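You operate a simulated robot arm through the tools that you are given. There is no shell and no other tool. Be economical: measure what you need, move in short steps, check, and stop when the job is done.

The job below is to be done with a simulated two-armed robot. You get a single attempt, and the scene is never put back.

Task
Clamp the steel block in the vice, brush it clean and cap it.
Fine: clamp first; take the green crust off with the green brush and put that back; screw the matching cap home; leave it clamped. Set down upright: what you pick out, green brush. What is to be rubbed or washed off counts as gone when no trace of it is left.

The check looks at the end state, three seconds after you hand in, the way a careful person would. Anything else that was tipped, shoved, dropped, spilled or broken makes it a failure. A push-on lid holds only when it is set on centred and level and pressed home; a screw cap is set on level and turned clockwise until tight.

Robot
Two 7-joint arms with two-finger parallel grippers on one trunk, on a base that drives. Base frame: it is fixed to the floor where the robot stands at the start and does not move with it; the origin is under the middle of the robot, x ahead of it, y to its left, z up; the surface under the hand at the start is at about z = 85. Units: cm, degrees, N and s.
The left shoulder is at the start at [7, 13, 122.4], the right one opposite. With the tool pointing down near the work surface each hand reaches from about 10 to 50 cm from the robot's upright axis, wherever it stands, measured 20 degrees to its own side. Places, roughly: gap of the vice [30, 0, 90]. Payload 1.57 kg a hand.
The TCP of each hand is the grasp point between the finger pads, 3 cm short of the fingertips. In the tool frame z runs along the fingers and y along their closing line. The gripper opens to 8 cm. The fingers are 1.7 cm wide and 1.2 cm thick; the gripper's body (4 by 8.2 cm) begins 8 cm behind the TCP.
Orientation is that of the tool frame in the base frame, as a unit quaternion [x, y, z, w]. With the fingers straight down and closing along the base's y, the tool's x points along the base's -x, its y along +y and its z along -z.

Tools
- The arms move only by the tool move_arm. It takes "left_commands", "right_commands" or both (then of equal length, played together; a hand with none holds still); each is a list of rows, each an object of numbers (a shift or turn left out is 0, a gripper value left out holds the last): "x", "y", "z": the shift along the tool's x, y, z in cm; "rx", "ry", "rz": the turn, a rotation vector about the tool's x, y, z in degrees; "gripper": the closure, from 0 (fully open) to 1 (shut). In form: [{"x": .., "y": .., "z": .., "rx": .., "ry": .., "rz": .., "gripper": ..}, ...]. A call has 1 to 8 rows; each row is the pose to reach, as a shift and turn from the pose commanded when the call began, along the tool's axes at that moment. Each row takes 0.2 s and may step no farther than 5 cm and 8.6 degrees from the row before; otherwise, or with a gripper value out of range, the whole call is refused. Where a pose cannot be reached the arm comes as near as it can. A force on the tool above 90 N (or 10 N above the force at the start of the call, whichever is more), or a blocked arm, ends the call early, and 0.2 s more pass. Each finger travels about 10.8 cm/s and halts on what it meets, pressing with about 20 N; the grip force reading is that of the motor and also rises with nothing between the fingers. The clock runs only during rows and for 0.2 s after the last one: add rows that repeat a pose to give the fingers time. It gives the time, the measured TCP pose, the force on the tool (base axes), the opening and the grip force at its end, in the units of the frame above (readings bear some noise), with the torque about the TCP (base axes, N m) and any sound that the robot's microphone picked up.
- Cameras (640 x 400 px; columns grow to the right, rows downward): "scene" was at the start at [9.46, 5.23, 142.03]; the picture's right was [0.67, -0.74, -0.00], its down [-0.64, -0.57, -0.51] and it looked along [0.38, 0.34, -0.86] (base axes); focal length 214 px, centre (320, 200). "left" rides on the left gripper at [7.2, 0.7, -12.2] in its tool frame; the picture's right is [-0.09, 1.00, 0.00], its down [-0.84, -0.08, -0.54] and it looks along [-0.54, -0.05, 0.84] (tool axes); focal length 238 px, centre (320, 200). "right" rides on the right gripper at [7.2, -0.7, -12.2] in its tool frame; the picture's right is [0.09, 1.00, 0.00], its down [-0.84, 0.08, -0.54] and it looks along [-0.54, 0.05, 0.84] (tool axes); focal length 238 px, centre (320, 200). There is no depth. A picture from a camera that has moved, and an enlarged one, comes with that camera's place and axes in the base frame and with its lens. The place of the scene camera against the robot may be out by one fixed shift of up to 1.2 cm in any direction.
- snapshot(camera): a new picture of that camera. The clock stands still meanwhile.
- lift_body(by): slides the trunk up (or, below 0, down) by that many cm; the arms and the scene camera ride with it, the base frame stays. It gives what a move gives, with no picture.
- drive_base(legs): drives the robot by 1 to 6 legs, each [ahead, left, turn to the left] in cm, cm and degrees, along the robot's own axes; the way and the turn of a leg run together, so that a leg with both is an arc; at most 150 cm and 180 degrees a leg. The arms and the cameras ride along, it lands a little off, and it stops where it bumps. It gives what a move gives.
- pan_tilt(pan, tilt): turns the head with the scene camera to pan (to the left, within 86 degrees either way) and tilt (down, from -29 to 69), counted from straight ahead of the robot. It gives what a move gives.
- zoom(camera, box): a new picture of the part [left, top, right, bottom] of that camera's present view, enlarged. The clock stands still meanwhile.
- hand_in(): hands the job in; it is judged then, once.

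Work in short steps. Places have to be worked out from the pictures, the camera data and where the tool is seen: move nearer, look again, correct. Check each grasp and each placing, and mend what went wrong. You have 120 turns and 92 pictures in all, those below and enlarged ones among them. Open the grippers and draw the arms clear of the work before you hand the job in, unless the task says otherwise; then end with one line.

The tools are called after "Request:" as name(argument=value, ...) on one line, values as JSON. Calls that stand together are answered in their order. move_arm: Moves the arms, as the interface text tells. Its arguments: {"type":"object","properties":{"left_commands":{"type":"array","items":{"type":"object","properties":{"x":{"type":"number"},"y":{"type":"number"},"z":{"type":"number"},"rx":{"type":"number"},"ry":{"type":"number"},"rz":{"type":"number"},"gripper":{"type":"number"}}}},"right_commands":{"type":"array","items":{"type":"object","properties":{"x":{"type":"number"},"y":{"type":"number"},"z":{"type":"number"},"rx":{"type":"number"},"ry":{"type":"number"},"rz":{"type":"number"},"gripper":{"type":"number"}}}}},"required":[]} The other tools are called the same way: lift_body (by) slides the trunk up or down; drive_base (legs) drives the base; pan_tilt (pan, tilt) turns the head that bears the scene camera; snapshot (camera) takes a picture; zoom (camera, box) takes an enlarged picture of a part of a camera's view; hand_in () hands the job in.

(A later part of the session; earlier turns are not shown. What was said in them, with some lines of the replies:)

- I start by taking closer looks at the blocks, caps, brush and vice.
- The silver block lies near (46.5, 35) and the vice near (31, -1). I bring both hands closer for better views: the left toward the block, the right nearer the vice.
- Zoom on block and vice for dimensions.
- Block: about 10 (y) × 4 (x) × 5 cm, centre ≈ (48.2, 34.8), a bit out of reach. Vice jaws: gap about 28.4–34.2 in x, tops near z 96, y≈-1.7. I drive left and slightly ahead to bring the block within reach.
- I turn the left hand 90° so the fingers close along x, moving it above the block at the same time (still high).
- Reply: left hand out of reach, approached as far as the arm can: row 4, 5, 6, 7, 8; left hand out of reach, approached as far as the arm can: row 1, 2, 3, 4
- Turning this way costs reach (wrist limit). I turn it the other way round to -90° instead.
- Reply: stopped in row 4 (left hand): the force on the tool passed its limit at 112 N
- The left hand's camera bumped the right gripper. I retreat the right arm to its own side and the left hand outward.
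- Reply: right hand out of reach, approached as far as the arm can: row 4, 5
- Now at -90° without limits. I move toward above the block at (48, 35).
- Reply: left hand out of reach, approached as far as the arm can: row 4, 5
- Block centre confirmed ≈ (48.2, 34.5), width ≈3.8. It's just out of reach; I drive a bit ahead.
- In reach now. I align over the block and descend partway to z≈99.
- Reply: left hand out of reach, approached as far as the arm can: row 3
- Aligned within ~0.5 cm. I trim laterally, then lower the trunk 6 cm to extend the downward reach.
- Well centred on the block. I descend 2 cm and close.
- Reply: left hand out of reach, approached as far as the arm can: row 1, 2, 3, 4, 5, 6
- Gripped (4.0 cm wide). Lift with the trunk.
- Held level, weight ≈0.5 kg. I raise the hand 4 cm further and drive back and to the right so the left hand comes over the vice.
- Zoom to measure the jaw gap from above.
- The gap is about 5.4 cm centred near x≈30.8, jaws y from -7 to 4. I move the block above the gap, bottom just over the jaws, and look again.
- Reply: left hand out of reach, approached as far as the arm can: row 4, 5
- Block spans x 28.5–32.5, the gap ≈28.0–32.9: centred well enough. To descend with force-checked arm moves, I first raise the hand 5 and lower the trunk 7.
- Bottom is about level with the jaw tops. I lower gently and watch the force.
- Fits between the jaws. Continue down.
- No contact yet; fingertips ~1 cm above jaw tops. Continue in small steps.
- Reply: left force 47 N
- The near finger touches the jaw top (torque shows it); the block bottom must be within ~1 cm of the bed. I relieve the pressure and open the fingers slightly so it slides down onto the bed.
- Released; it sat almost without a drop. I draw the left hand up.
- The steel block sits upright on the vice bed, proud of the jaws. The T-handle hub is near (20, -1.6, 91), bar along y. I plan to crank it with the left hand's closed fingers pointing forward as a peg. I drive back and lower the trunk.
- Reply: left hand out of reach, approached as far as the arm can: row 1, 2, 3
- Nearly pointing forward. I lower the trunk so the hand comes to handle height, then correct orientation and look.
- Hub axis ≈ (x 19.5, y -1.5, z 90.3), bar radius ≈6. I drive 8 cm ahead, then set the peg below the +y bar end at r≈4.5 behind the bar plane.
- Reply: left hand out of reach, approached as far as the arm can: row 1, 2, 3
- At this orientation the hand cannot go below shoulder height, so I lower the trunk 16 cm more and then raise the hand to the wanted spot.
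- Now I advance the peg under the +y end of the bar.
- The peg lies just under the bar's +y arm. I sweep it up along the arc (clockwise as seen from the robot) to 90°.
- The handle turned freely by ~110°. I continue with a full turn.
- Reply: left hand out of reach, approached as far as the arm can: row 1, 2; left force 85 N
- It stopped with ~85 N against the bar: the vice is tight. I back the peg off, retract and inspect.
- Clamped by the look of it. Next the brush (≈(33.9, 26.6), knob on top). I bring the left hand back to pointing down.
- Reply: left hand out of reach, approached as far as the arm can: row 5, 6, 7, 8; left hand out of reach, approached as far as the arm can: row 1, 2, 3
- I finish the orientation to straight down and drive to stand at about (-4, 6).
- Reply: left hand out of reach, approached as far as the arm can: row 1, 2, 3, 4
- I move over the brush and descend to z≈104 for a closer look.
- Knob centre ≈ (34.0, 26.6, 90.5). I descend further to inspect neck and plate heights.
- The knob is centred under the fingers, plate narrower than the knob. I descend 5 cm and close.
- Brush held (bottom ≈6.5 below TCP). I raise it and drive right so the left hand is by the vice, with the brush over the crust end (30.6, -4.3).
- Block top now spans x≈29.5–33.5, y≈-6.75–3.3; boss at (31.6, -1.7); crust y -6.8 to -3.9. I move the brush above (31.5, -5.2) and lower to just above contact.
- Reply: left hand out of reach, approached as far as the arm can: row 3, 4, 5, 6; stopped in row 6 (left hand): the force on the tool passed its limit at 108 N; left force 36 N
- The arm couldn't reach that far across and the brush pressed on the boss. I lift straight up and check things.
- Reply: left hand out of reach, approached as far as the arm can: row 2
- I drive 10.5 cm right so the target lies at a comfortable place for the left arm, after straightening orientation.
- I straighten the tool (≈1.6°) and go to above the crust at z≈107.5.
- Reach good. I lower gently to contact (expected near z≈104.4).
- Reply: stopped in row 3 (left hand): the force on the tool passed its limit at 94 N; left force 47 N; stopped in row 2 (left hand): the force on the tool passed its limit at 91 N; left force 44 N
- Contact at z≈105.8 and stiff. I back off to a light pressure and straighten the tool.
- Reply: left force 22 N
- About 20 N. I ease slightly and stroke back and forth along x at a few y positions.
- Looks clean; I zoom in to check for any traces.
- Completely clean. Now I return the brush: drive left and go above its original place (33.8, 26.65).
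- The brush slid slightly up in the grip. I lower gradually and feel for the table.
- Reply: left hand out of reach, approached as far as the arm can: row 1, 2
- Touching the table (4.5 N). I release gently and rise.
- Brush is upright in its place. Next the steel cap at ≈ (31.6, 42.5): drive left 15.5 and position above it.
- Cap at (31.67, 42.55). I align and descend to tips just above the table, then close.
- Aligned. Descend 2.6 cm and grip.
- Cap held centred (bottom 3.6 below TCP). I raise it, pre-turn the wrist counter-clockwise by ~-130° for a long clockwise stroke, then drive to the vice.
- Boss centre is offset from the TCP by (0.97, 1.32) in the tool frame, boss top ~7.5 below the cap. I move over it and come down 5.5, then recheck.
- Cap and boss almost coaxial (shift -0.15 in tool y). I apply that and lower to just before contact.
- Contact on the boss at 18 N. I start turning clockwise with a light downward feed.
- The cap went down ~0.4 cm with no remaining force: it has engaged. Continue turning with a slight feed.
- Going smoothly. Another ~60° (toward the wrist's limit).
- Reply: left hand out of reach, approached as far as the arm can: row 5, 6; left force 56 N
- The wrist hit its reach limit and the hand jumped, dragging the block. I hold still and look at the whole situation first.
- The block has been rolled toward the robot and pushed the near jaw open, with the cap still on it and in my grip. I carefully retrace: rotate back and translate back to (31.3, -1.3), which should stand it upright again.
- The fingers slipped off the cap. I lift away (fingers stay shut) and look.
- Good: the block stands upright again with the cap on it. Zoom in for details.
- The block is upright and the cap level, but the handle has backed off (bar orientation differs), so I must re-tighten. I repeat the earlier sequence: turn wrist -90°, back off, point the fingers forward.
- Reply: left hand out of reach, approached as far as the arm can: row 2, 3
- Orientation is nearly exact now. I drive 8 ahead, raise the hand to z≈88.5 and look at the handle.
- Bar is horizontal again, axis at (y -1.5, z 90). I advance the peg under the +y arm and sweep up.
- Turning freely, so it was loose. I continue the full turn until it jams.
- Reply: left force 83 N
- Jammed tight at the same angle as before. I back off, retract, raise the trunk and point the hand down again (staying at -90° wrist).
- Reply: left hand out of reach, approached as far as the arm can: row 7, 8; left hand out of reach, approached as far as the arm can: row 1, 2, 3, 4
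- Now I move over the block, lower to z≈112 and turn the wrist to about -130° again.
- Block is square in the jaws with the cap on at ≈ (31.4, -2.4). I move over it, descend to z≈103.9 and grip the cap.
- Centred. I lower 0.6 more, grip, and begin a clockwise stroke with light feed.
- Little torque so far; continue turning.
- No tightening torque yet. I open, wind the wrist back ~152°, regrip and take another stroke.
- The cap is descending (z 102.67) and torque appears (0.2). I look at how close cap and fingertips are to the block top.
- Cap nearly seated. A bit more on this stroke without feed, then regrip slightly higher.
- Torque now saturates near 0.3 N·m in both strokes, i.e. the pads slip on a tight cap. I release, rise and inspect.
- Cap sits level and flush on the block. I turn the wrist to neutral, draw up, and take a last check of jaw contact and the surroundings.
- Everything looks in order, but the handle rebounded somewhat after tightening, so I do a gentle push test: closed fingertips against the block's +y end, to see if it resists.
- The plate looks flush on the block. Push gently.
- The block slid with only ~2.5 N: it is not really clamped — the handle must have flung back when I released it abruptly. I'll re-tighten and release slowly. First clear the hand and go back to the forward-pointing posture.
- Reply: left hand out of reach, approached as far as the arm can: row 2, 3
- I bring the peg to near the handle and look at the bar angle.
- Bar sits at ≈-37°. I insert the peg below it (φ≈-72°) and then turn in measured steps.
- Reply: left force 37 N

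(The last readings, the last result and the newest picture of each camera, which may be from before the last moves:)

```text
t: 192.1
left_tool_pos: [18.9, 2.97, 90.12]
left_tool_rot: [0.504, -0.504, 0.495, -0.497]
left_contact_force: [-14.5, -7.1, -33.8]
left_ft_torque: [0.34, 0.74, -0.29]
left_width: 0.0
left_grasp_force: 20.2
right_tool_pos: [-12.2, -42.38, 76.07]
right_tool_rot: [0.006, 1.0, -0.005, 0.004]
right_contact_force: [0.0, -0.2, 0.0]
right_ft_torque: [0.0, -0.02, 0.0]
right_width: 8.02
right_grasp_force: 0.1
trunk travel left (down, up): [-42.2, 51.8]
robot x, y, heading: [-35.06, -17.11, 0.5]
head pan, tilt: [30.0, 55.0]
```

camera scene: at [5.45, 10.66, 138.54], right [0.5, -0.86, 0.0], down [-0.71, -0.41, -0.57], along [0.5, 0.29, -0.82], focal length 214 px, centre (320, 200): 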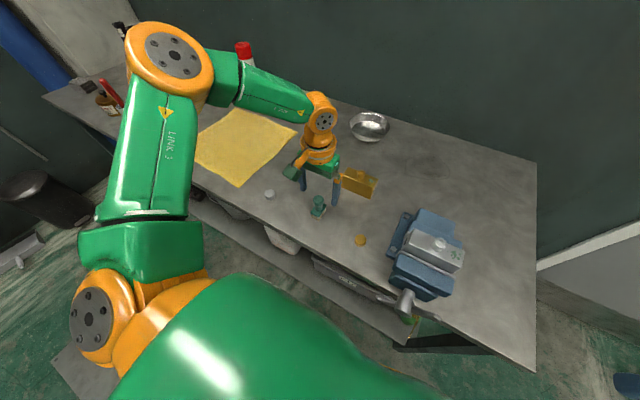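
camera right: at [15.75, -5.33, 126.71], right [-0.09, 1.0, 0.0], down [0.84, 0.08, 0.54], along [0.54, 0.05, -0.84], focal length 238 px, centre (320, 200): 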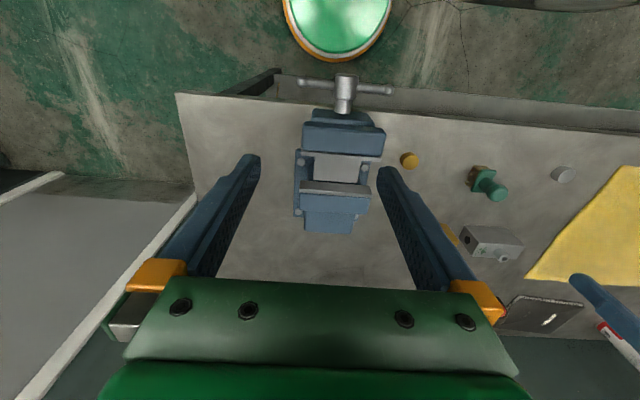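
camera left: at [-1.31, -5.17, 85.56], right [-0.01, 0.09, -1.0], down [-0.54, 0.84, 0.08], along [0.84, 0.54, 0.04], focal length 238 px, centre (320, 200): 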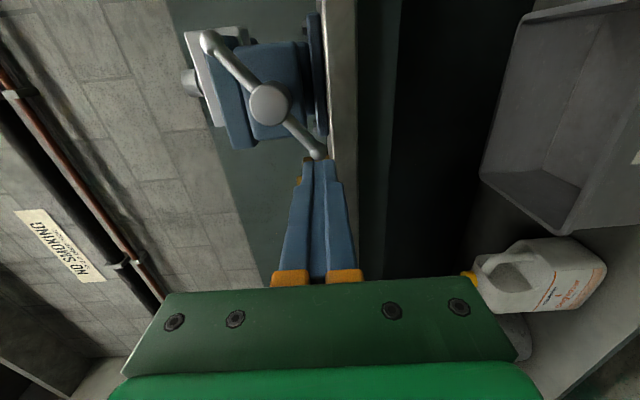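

Torque is building (8 → 34 N). A little tighter, then I release slowly to see whether the handle stays.

Request:
move_arm(left_commands=[{"x": 0.1, "y": -0.5}, {"x": 0.25, "y": -1.0}, {"x": 0.4, "y": -1.5}, {"x": 0.4, "y": -1.5}, {"x": 0.4, "y": -1.5}])

Request:
move_arm(left_commands=[{"y": 0.2}, {"y": 0.4}, {"y": 0.6}, {"y": 0.8}, {"y": 1.0}, {"y": 1.0}])

Request:
move_arm(left_commands=[{"y": 0.2}, {"y": 0.4}, {"y": 0.6}, {"y": 0.8}, {"y": 1.0}, {"y": 1.0}])

Request:
snapshot(camera="left")

```text
t: 193.3
left_tool_pos: [19.27, 2.96, 91.34]
left_tool_rot: [0.507, -0.503, 0.496, -0.494]
left_contact_force: [-12.9, 1.3, -42.3]
left_ft_torque: [0.26, 0.8, -0.01]
left_width: 0.0
left_grasp_force: 19.5
right_tool_pos: [-12.01, -41.99, 76.36]
right_tool_rot: [0.007, 1.0, -0.007, 0.002]
right_contact_force: [-0.5, 0.2, 0.4]
right_ft_torque: [-0.04, 0.02, -0.01]
right_width: 8.01
right_grasp_force: 0.0
trunk travel left (down, up): [-42.2, 51.8]
robot x, y, heading: [-35.06, -17.08, 0.5]
head pan, tilt: [30.0, 55.0]
```

```text
t: 194.7
left_tool_pos: [19.26, 3.46, 90.54]
left_tool_rot: [0.507, -0.5, 0.497, -0.495]
left_contact_force: [8.6, 22.0, -16.8]
left_ft_torque: [-0.09, 0.44, 0.51]
left_width: 0.0
left_grasp_force: 19.9
right_tool_pos: [-11.79, -41.66, 76.35]
right_tool_rot: [0.005, 1.0, -0.01, 0.001]
right_contact_force: [0.2, -1.0, 0.0]
right_ft_torque: [0.0, 0.03, -0.02]
right_width: 7.98
right_grasp_force: 0.1
trunk travel left (down, up): [-42.2, 51.8]
robot x, y, heading: [-35.06, -17.12, 0.4]
head pan, tilt: [30.0, 55.0]
```

```text
t: 196.1
left_tool_pos: [18.96, 3.27, 89.6]
left_tool_rot: [0.506, -0.5, 0.498, -0.495]
left_contact_force: [4.5, 22.0, -13.5]
left_ft_torque: [-0.08, 0.35, 0.55]
left_width: 0.0
left_grasp_force: 19.4
right_tool_pos: [-12.04, -41.88, 76.52]
right_tool_rot: [0.006, 1.0, -0.009, 0.002]
right_contact_force: [0.2, 0.0, -0.3]
right_ft_torque: [-0.03, -0.03, -0.01]
right_width: 8.0
right_grasp_force: 0.1
trunk travel left (down, up): [-42.2, 51.8]
robot x, y, heading: [-35.07, -17.12, 0.6]
head pan, tilt: [30.0, 55.0]
```

```text
6 pictures are left
camera left: at [6.62, -3.9, 89.16], right [-0.01, 0.08, -1.0], down [-0.54, 0.84, 0.08], along [0.84, 0.54, 0.03], focal length 238 px, centre (320, 200)
```

left: 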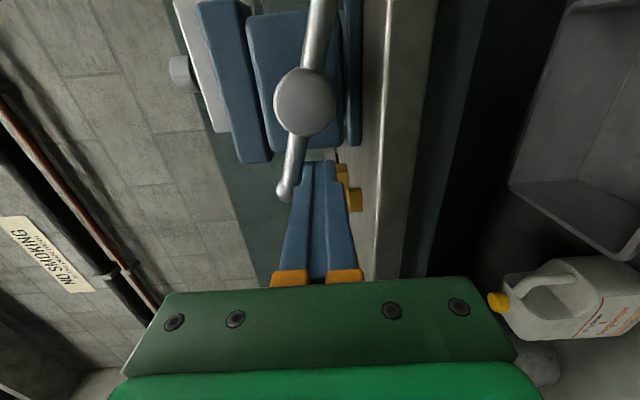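

The bar follows back elastically as I ease off. I continue easing very slowly along the arc and check where it comes to rest.

Request:
move_arm(left_commands=[{"x": 0.1, "y": 0.12}, {"x": 0.2, "y": 0.25}, {"x": 0.3, "y": 0.37}, {"x": 0.4, "y": 0.5}, {"x": 0.5, "y": 0.62}, {"x": 0.55, "y": 0.75}, {"x": 0.6, "y": 0.87}, {"x": 0.65, "y": 1.0}])

Request:
move_arm(left_commands=[{"x": 0.08, "y": 0.12}, {"x": 0.15, "y": 0.25}, {"x": 0.22, "y": 0.37}, {"x": 0.3, "y": 0.5}, {"x": 0.4, "y": 0.62}, {"x": 0.5, "y": 0.75}, {"x": 0.6, "y": 0.87}, {"x": 0.7, "y": 1.0}])

Request:
snapshot(camera="left")

```text
t: 197.9
left_tool_pos: [18.69, 2.32, 88.89]
left_tool_rot: [0.504, -0.501, 0.499, -0.496]
left_contact_force: [-0.5, 13.5, -9.2]
left_ft_torque: [-0.06, 0.19, 0.34]
left_width: 0.01
left_grasp_force: 20.2
right_tool_pos: [-12.13, -42.12, 76.32]
right_tool_rot: [0.006, 1.0, -0.007, 0.005]
right_contact_force: [0.6, -0.5, 0.7]
right_ft_torque: [-0.04, 0.0, 0.02]
right_width: 7.99
right_grasp_force: 0.0
trunk travel left (down, up): [-42.2, 51.8]
robot x, y, heading: [-34.92, -17.3, 0.2]
head pan, tilt: [30.0, 55.0]
```

```text
t: 199.7
left_tool_pos: [18.67, 1.13, 88.2]
left_tool_rot: [-0.502, 0.502, -0.497, 0.499]
left_contact_force: [-0.4, -0.5, 0.2]
left_ft_torque: [0.01, -0.01, 0.0]
left_width: 0.0
left_grasp_force: 20.0
right_tool_pos: [-12.29, -42.33, 76.3]
right_tool_rot: [0.007, 1.0, -0.004, 0.005]
right_contact_force: [0.2, -0.2, -0.1]
right_ft_torque: [0.0, -0.01, 0.0]
right_width: 8.0
right_grasp_force: 0.0
trunk travel left (down, up): [-42.2, 51.8]
robot x, y, heading: [-34.84, -17.05, 0.6]
head pan, tilt: [30.0, 55.0]
```

```text
5 pictures are left
camera left: at [6.24, -5.98, 87.59], right [-0.01, 0.09, -1.0], down [-0.54, 0.84, 0.08], along [0.84, 0.54, 0.04], focal length 238 px, centre (320, 200)
```

left: 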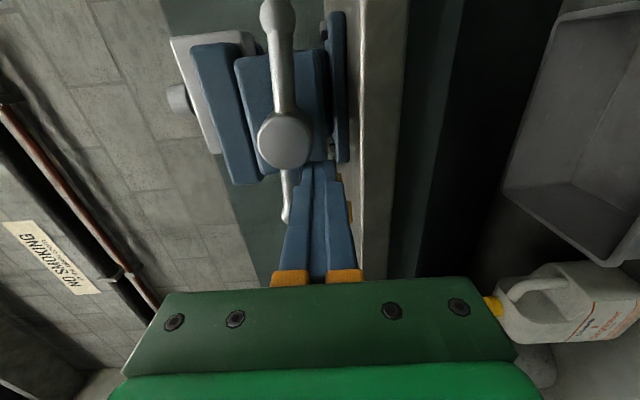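

Now the peg is free of load and the bar rests at ≈0–5°, well beyond the loose -37°: the preload is held by friction. I lower the peg clear of the bar and withdraw.

Request:
move_arm(left_commands=[{"x": 0.2, "y": 0.5}, {"x": 0.4, "y": 1.3}, {"x": 0.4, "y": 1.3, "z": -3}, {"x": 0.4, "y": 1.3, "z": -7}, {"x": 0.4, "y": 1.3, "z": -11}, {"x": 0.4, "y": 1.3, "z": -15}])

Request:
snapshot(camera="left")

```text
t: 201.1
left_tool_pos: [6.88, 0.68, 88.6]
left_tool_rot: [-0.502, 0.503, -0.496, 0.499]
left_contact_force: [0.4, 0.7, -1.3]
left_ft_torque: [-0.02, 0.02, -0.01]
left_width: 0.01
left_grasp_force: 20.1
left hand out of reach, approached as far as the arm can: row 5, 6
right_tool_pos: [-12.34, -42.46, 76.37]
right_tool_rot: [0.006, 1.0, -0.004, 0.005]
right_contact_force: [0.6, 0.1, 0.6]
right_ft_torque: [0.0, 0.02, 0.0]
right_width: 8.0
right_grasp_force: 0.0
trunk travel left (down, up): [-42.2, 51.8]
robot x, y, heading: [-34.72, -17.26, 0.6]
head pan, tilt: [30.0, 55.0]
```

```text
4 pictures are left
camera left: at [-5.45, -6.55, 87.96], right [-0.01, 0.09, -1.0], down [-0.54, 0.84, 0.08], along [0.84, 0.54, 0.04], focal length 238 px, centre (320, 200)
```

left: 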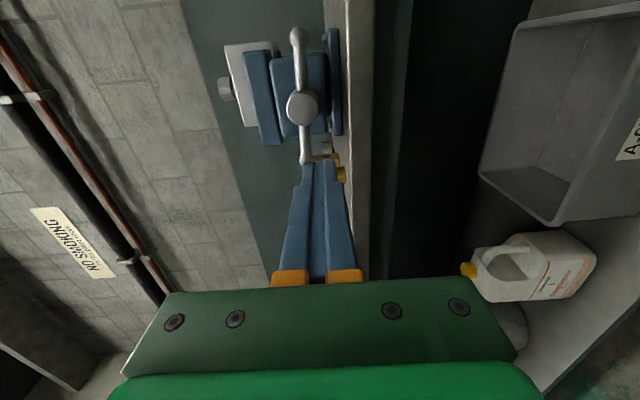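

The bar stays put at about 0°. I raise the trunk, point the hand down again and go back for a repeat push test.

Request:
lift_body(by=40)

Request:
move_arm(left_commands=[{"rx": -8.5}, {"rx": -17}, {"rx": -25.5}, {"rx": -34}, {"rx": -42.5}, {"rx": -51}, {"rx": -59.5}, {"rx": -68}])

Request:
move_arm(left_commands=[{"rx": -8}, {"rx": -16}, {"rx": -21}, {"rx": -21}])

Request:
move_arm(left_commands=[{"rz": 8.5}, {"rz": 17}, {"rz": 25.5}, {"rz": 34}, {"rz": 42.5}, {"rz": 51}, {"rz": 59.5}, {"rz": 68}])

Request:
move_arm(left_commands=[{"rz": 8.5}, {"rz": 17}, {"rz": 22}])

Request:
drive_base(legs=[[0, -5, 0], [29, 0, 0]])

```text
t: 204.9
left_tool_pos: [6.94, 0.73, 128.62]
left_tool_rot: [0.502, -0.502, 0.497, -0.499]
left_contact_force: [-0.1, -0.1, 0.6]
left_ft_torque: [0.05, -0.01, -0.02]
left_width: 0.0
left_grasp_force: 19.7
right_tool_pos: [-12.36, -42.37, 116.24]
right_tool_rot: [0.006, 1.0, -0.005, 0.005]
right_contact_force: [0.1, 0.5, -1.0]
right_ft_torque: [-0.01, 0.04, 0.01]
right_width: 8.01
right_grasp_force: 0.1
trunk travel left (down, up): [-82.2, 11.8]
robot x, y, heading: [-35.07, -16.97, 0.6]
head pan, tilt: [30.0, 55.0]
```

```text
t: 206.7
left_tool_pos: [5.02, 2.41, 126.61]
left_tool_rot: [0.698, -0.692, 0.133, -0.131]
left_contact_force: [0.4, 0.2, -1.3]
left_ft_torque: [-0.02, -0.02, 0.01]
left_width: 0.03
left_grasp_force: 20.0
left hand out of reach, approached as far as the arm can: row 7, 8
right_tool_pos: [-12.36, -42.42, 116.44]
right_tool_rot: [0.006, 1.0, -0.005, 0.005]
right_contact_force: [-0.3, 0.8, 0.4]
right_ft_torque: [-0.01, 0.0, 0.01]
right_width: 8.02
right_grasp_force: 0.1
trunk travel left (down, up): [-82.2, 11.8]
robot x, y, heading: [-34.75, -16.71, 0.4]
head pan, tilt: [30.0, 55.0]
```

```text
t: 207.7
left_tool_pos: [0.75, 3.89, 122.08]
left_tool_rot: [0.708, -0.707, 0.003, -0.003]
left_contact_force: [0.4, 0.8, 0.6]
left_ft_torque: [0.01, 0.01, 0.0]
left_width: 0.01
left_grasp_force: 20.2
left hand out of reach, approached as far as the arm can: row 1, 2, 3, 4
right_tool_pos: [-12.38, -42.42, 116.37]
right_tool_rot: [0.006, 1.0, -0.005, 0.005]
right_contact_force: [0.1, 0.1, -0.5]
right_ft_torque: [-0.02, -0.02, -0.01]
right_width: 7.99
right_grasp_force: 0.1
trunk travel left (down, up): [-82.2, 11.8]
robot x, y, heading: [-34.94, -17.1, 0.4]
head pan, tilt: [30.0, 55.0]
```

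```text
t: 209.5
left_tool_pos: [0.84, 4.22, 122.04]
left_tool_rot: [-0.19, 0.982, 0.0, 0.004]
left_contact_force: [-0.4, -0.6, -0.1]
left_ft_torque: [-0.01, -0.01, 0.02]
left_width: 0.01
left_grasp_force: 20.2
right_tool_pos: [-12.29, -42.36, 116.29]
right_tool_rot: [0.006, 1.0, -0.005, 0.004]
right_contact_force: [-0.1, 0.2, 0.3]
right_ft_torque: [-0.02, -0.01, 0.01]
right_width: 8.0
right_grasp_force: 0.0
trunk travel left (down, up): [-82.2, 11.8]
robot x, y, heading: [-35.18, -17.07, 0.4]
head pan, tilt: [30.0, 55.0]
```

```text
t: 210.3
left_tool_pos: [0.79, 4.14, 122.05]
left_tool_rot: [0.001, 1.0, 0.0, 0.004]
left_contact_force: [0.7, -0.2, 0.5]
left_ft_torque: [0.02, 0.02, -0.01]
left_width: 0.0
left_grasp_force: 20.1
right_tool_pos: [-12.49, -42.44, 116.4]
right_tool_rot: [0.006, 1.0, -0.004, 0.006]
right_contact_force: [0.8, -1.0, 0.4]
right_ft_torque: [-0.04, -0.04, 0.0]
right_width: 7.98
right_grasp_force: 0.1
trunk travel left (down, up): [-82.2, 11.8]
robot x, y, heading: [-34.99, -16.83, 0.5]
head pan, tilt: [30.0, 55.0]
```

```text
t: 212.9
left_tool_pos: [29.98, -0.76, 122.2]
left_tool_rot: [-0.001, 1.0, 0.0, 0.005]
left_contact_force: [-0.1, 0.2, 1.2]
left_ft_torque: [0.0, -0.03, 0.03]
left_width: 0.0
left_grasp_force: 20.5
right_tool_pos: [16.77, -47.17, 116.25]
right_tool_rot: [0.006, 1.0, -0.005, 0.007]
right_contact_force: [0.2, 0.2, -0.7]
right_ft_torque: [-0.05, 0.0, -0.01]
right_width: 7.99
right_grasp_force: 0.0
trunk travel left (down, up): [-82.2, 11.8]
robot x, y, heading: [-5.58, -21.9, 0.3]
head pan, tilt: [30.0, 55.0]
```

Request:
move_arm(left_commands=[{"x": -1.4, "y": 4, "z": 1}, {"x": -1.4, "y": 7.3, "z": 4}, {"x": -1.4, "y": 7.3, "z": 8.5}, {"x": -1.4, "y": 7.3, "z": 13}, {"x": -1.4, "y": 7.3, "z": 17.5}, {"x": -1.4, "y": 7.3, "z": 21.4}, {"x": -1.4, "y": 7.3, "z": 21.4}])

Request:
move_arm(left_commands=[{"y": -1}, {"y": -2}, {"y": -2.7}, {"y": -3.1}, {"y": -3.3}])

Request:
move_arm(left_commands=[{"y": -0.1}, {"y": -0.2}])

```text
t: 214.5
left_tool_pos: [31.71, 6.38, 100.48]
left_tool_rot: [-0.001, 1.0, 0.001, 0.004]
left_contact_force: [0.0, -0.1, 0.2]
left_ft_torque: [-0.01, 0.0, -0.02]
left_width: 0.01
left_grasp_force: 19.8
right_tool_pos: [17.11, -47.23, 116.36]
right_tool_rot: [0.006, 1.0, -0.004, 0.006]
right_contact_force: [0.5, 0.0, -0.1]
right_ft_torque: [-0.01, 0.04, -0.03]
right_width: 7.99
right_grasp_force: 0.0
trunk travel left (down, up): [-82.2, 11.8]
robot x, y, heading: [-5.21, -21.89, 0.4]
head pan, tilt: [30.0, 55.0]
```

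```text
t: 215.7
left_tool_pos: [31.65, 3.35, 100.53]
left_tool_rot: [-0.001, 1.0, 0.001, 0.004]
left_contact_force: [0.2, 1.0, 1.0]
left_ft_torque: [0.0, -0.01, 0.0]
left_width: 0.0
left_grasp_force: 19.7
right_tool_pos: [16.98, -47.27, 116.37]
right_tool_rot: [0.005, 1.0, -0.004, 0.005]
right_contact_force: [0.1, -0.3, 0.0]
right_ft_torque: [0.03, 0.01, 0.0]
right_width: 8.02
right_grasp_force: 0.0
trunk travel left (down, up): [-82.2, 11.8]
robot x, y, heading: [-5.58, -22.25, 0.7]
head pan, tilt: [30.0, 55.0]
```

```text
t: 216.3
left_tool_pos: [31.79, 3.37, 100.71]
left_tool_rot: [-0.001, 1.0, 0.0, 0.005]
left_contact_force: [0.2, 3.1, 3.4]
left_ft_torque: [0.04, -0.02, 0.0]
left_width: 0.0
left_grasp_force: 20.1
right_tool_pos: [16.98, -47.07, 116.33]
right_tool_rot: [0.006, 1.0, -0.005, 0.005]
right_contact_force: [0.4, 0.5, -0.5]
right_ft_torque: [-0.01, -0.01, 0.0]
right_width: 7.97
right_grasp_force: 0.0
trunk travel left (down, up): [-82.2, 11.8]
robot x, y, heading: [-5.71, -22.21, 0.6]
head pan, tilt: [30.0, 55.0]
```

Contact with 3 N; press a little more to see whether it now resists.

Request:
move_arm(left_commands=[{"y": -0.15}, {"y": -0.3}])

Request:
move_arm(left_commands=[{"y": -0.15}, {"y": -0.3}])

```text
t: 216.9
left_tool_pos: [31.86, 3.39, 100.57]
left_tool_rot: [-0.001, 1.0, -0.001, 0.005]
left_contact_force: [3.9, 11.3, 8.1]
left_ft_torque: [0.17, -0.08, 0.04]
left_width: 0.01
left_grasp_force: 19.8
right_tool_pos: [17.02, -46.71, 116.5]
right_tool_rot: [0.004, 1.0, -0.006, 0.006]
right_contact_force: [-1.2, -0.6, 0.1]
right_ft_torque: [-0.02, -0.01, -0.03]
right_width: 8.01
right_grasp_force: 0.1
trunk travel left (down, up): [-82.2, 11.8]
robot x, y, heading: [-5.8, -21.87, 0.8]
head pan, tilt: [30.0, 55.0]
```

```text
t: 217.5
left_tool_pos: [31.78, 2.83, 100.52]
left_tool_rot: [-0.001, 1.0, -0.001, 0.004]
left_contact_force: [0.0, 7.3, 0.2]
left_ft_torque: [0.19, 0.02, -0.02]
left_width: 0.0
left_grasp_force: 19.9
right_tool_pos: [16.9, -46.84, 116.19]
right_tool_rot: [0.007, 1.0, -0.006, 0.005]
right_contact_force: [0.1, 1.1, -0.7]
right_ft_torque: [-0.02, -0.03, 0.01]
right_width: 7.98
right_grasp_force: 0.0
trunk travel left (down, up): [-82.2, 11.8]
robot x, y, heading: [-5.78, -21.9, 0.6]
head pan, tilt: [30.0, 55.0]
```

The block now resists up to ~12 N (5× before) — truly clamped. I withdraw the hand, open the gripper and take a final look.

Request:
move_arm(left_commands=[{"y": 1}, {"y": 2, "z": -3}, {"y": 2, "z": -8, "gripper": 0}, {"y": 2, "z": -13}, {"y": 4, "z": -17}, {"y": 6, "z": -19}])

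Request:
snapshot(camera="left")

Request:
zoom(camera="scene", box=[260, 130, 420, 260])

```text
t: 218.9
left_tool_pos: [31.49, 8.55, 119.66]
left_tool_rot: [-0.001, 1.0, -0.001, 0.004]
left_contact_force: [0.2, 0.0, 0.1]
left_ft_torque: [-0.01, -0.02, 0.01]
left_width: 8.0
left_grasp_force: 0.0
right_tool_pos: [16.99, -47.0, 116.38]
right_tool_rot: [0.005, 1.0, -0.005, 0.005]
right_contact_force: [-0.3, 0.7, -1.0]
right_ft_torque: [-0.02, -0.01, -0.01]
right_width: 8.0
right_grasp_force: 0.0
trunk travel left (down, up): [-82.2, 11.8]
robot x, y, heading: [-5.37, -21.99, 0.7]
head pan, tilt: [30.0, 55.0]
```

```text
3 pictures are left
camera left: at [24.0, 9.26, 131.8], right [0.09, 1.0, 0.0], down [0.83, -0.08, 0.55], along [0.55, -0.05, -0.84], focal length 238 px, centre (320, 200)
```

left: 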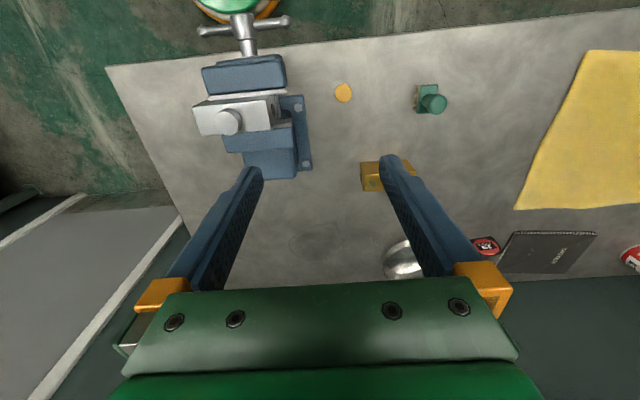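

```text
3.08 times, centred on (340, 195) of scene
camera zoom: at [5.15, -17.33, 138.53], right [0.51, -0.86, 0.0], down [-0.71, -0.42, -0.57], along [0.49, 0.29, -0.82], focal length 660 px, centre (258, 215)
```

zoom: 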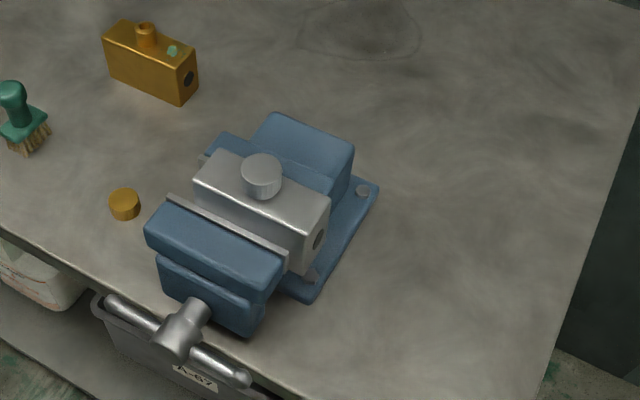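

All in place: block clamped, clean, capped; brush upright. I back the robot off to be clear, then hand in.

Request:
drive_base(legs=[[-20, 0, 0]])

Request:
hand_in()

```text
t: 220.4
left_tool_pos: [12.08, 8.34, 119.59]
left_tool_rot: [0.0, 1.0, 0.0, 0.003]
left_contact_force: [0.3, -0.5, -0.4]
left_ft_torque: [0.01, 0.02, -0.01]
left_width: 8.0
left_grasp_force: 0.1
right_tool_pos: [-2.39, -47.18, 116.25]
right_tool_rot: [0.007, 1.0, -0.004, 0.004]
right_contact_force: [0.4, -0.1, -0.1]
right_ft_torque: [0.0, 0.02, -0.03]
right_width: 8.01
right_grasp_force: 0.0
trunk travel left (down, up): [-82.2, 11.8]
robot x, y, heading: [-25.42, -21.95, 0.6]
head pan, tilt: [30.0, 55.0]
```

```text
The job is handed in.
```

I handed the job in with the steel block clamped, brushed clean of crust and capped with the steel cap, and the green brush upright back in its place. However, the clamp is light (the block slid at about 12 N), I knocked the block loose once while capping and had to re-clamp it, and it sits about 1.5 cm past the jaw ends on the right.
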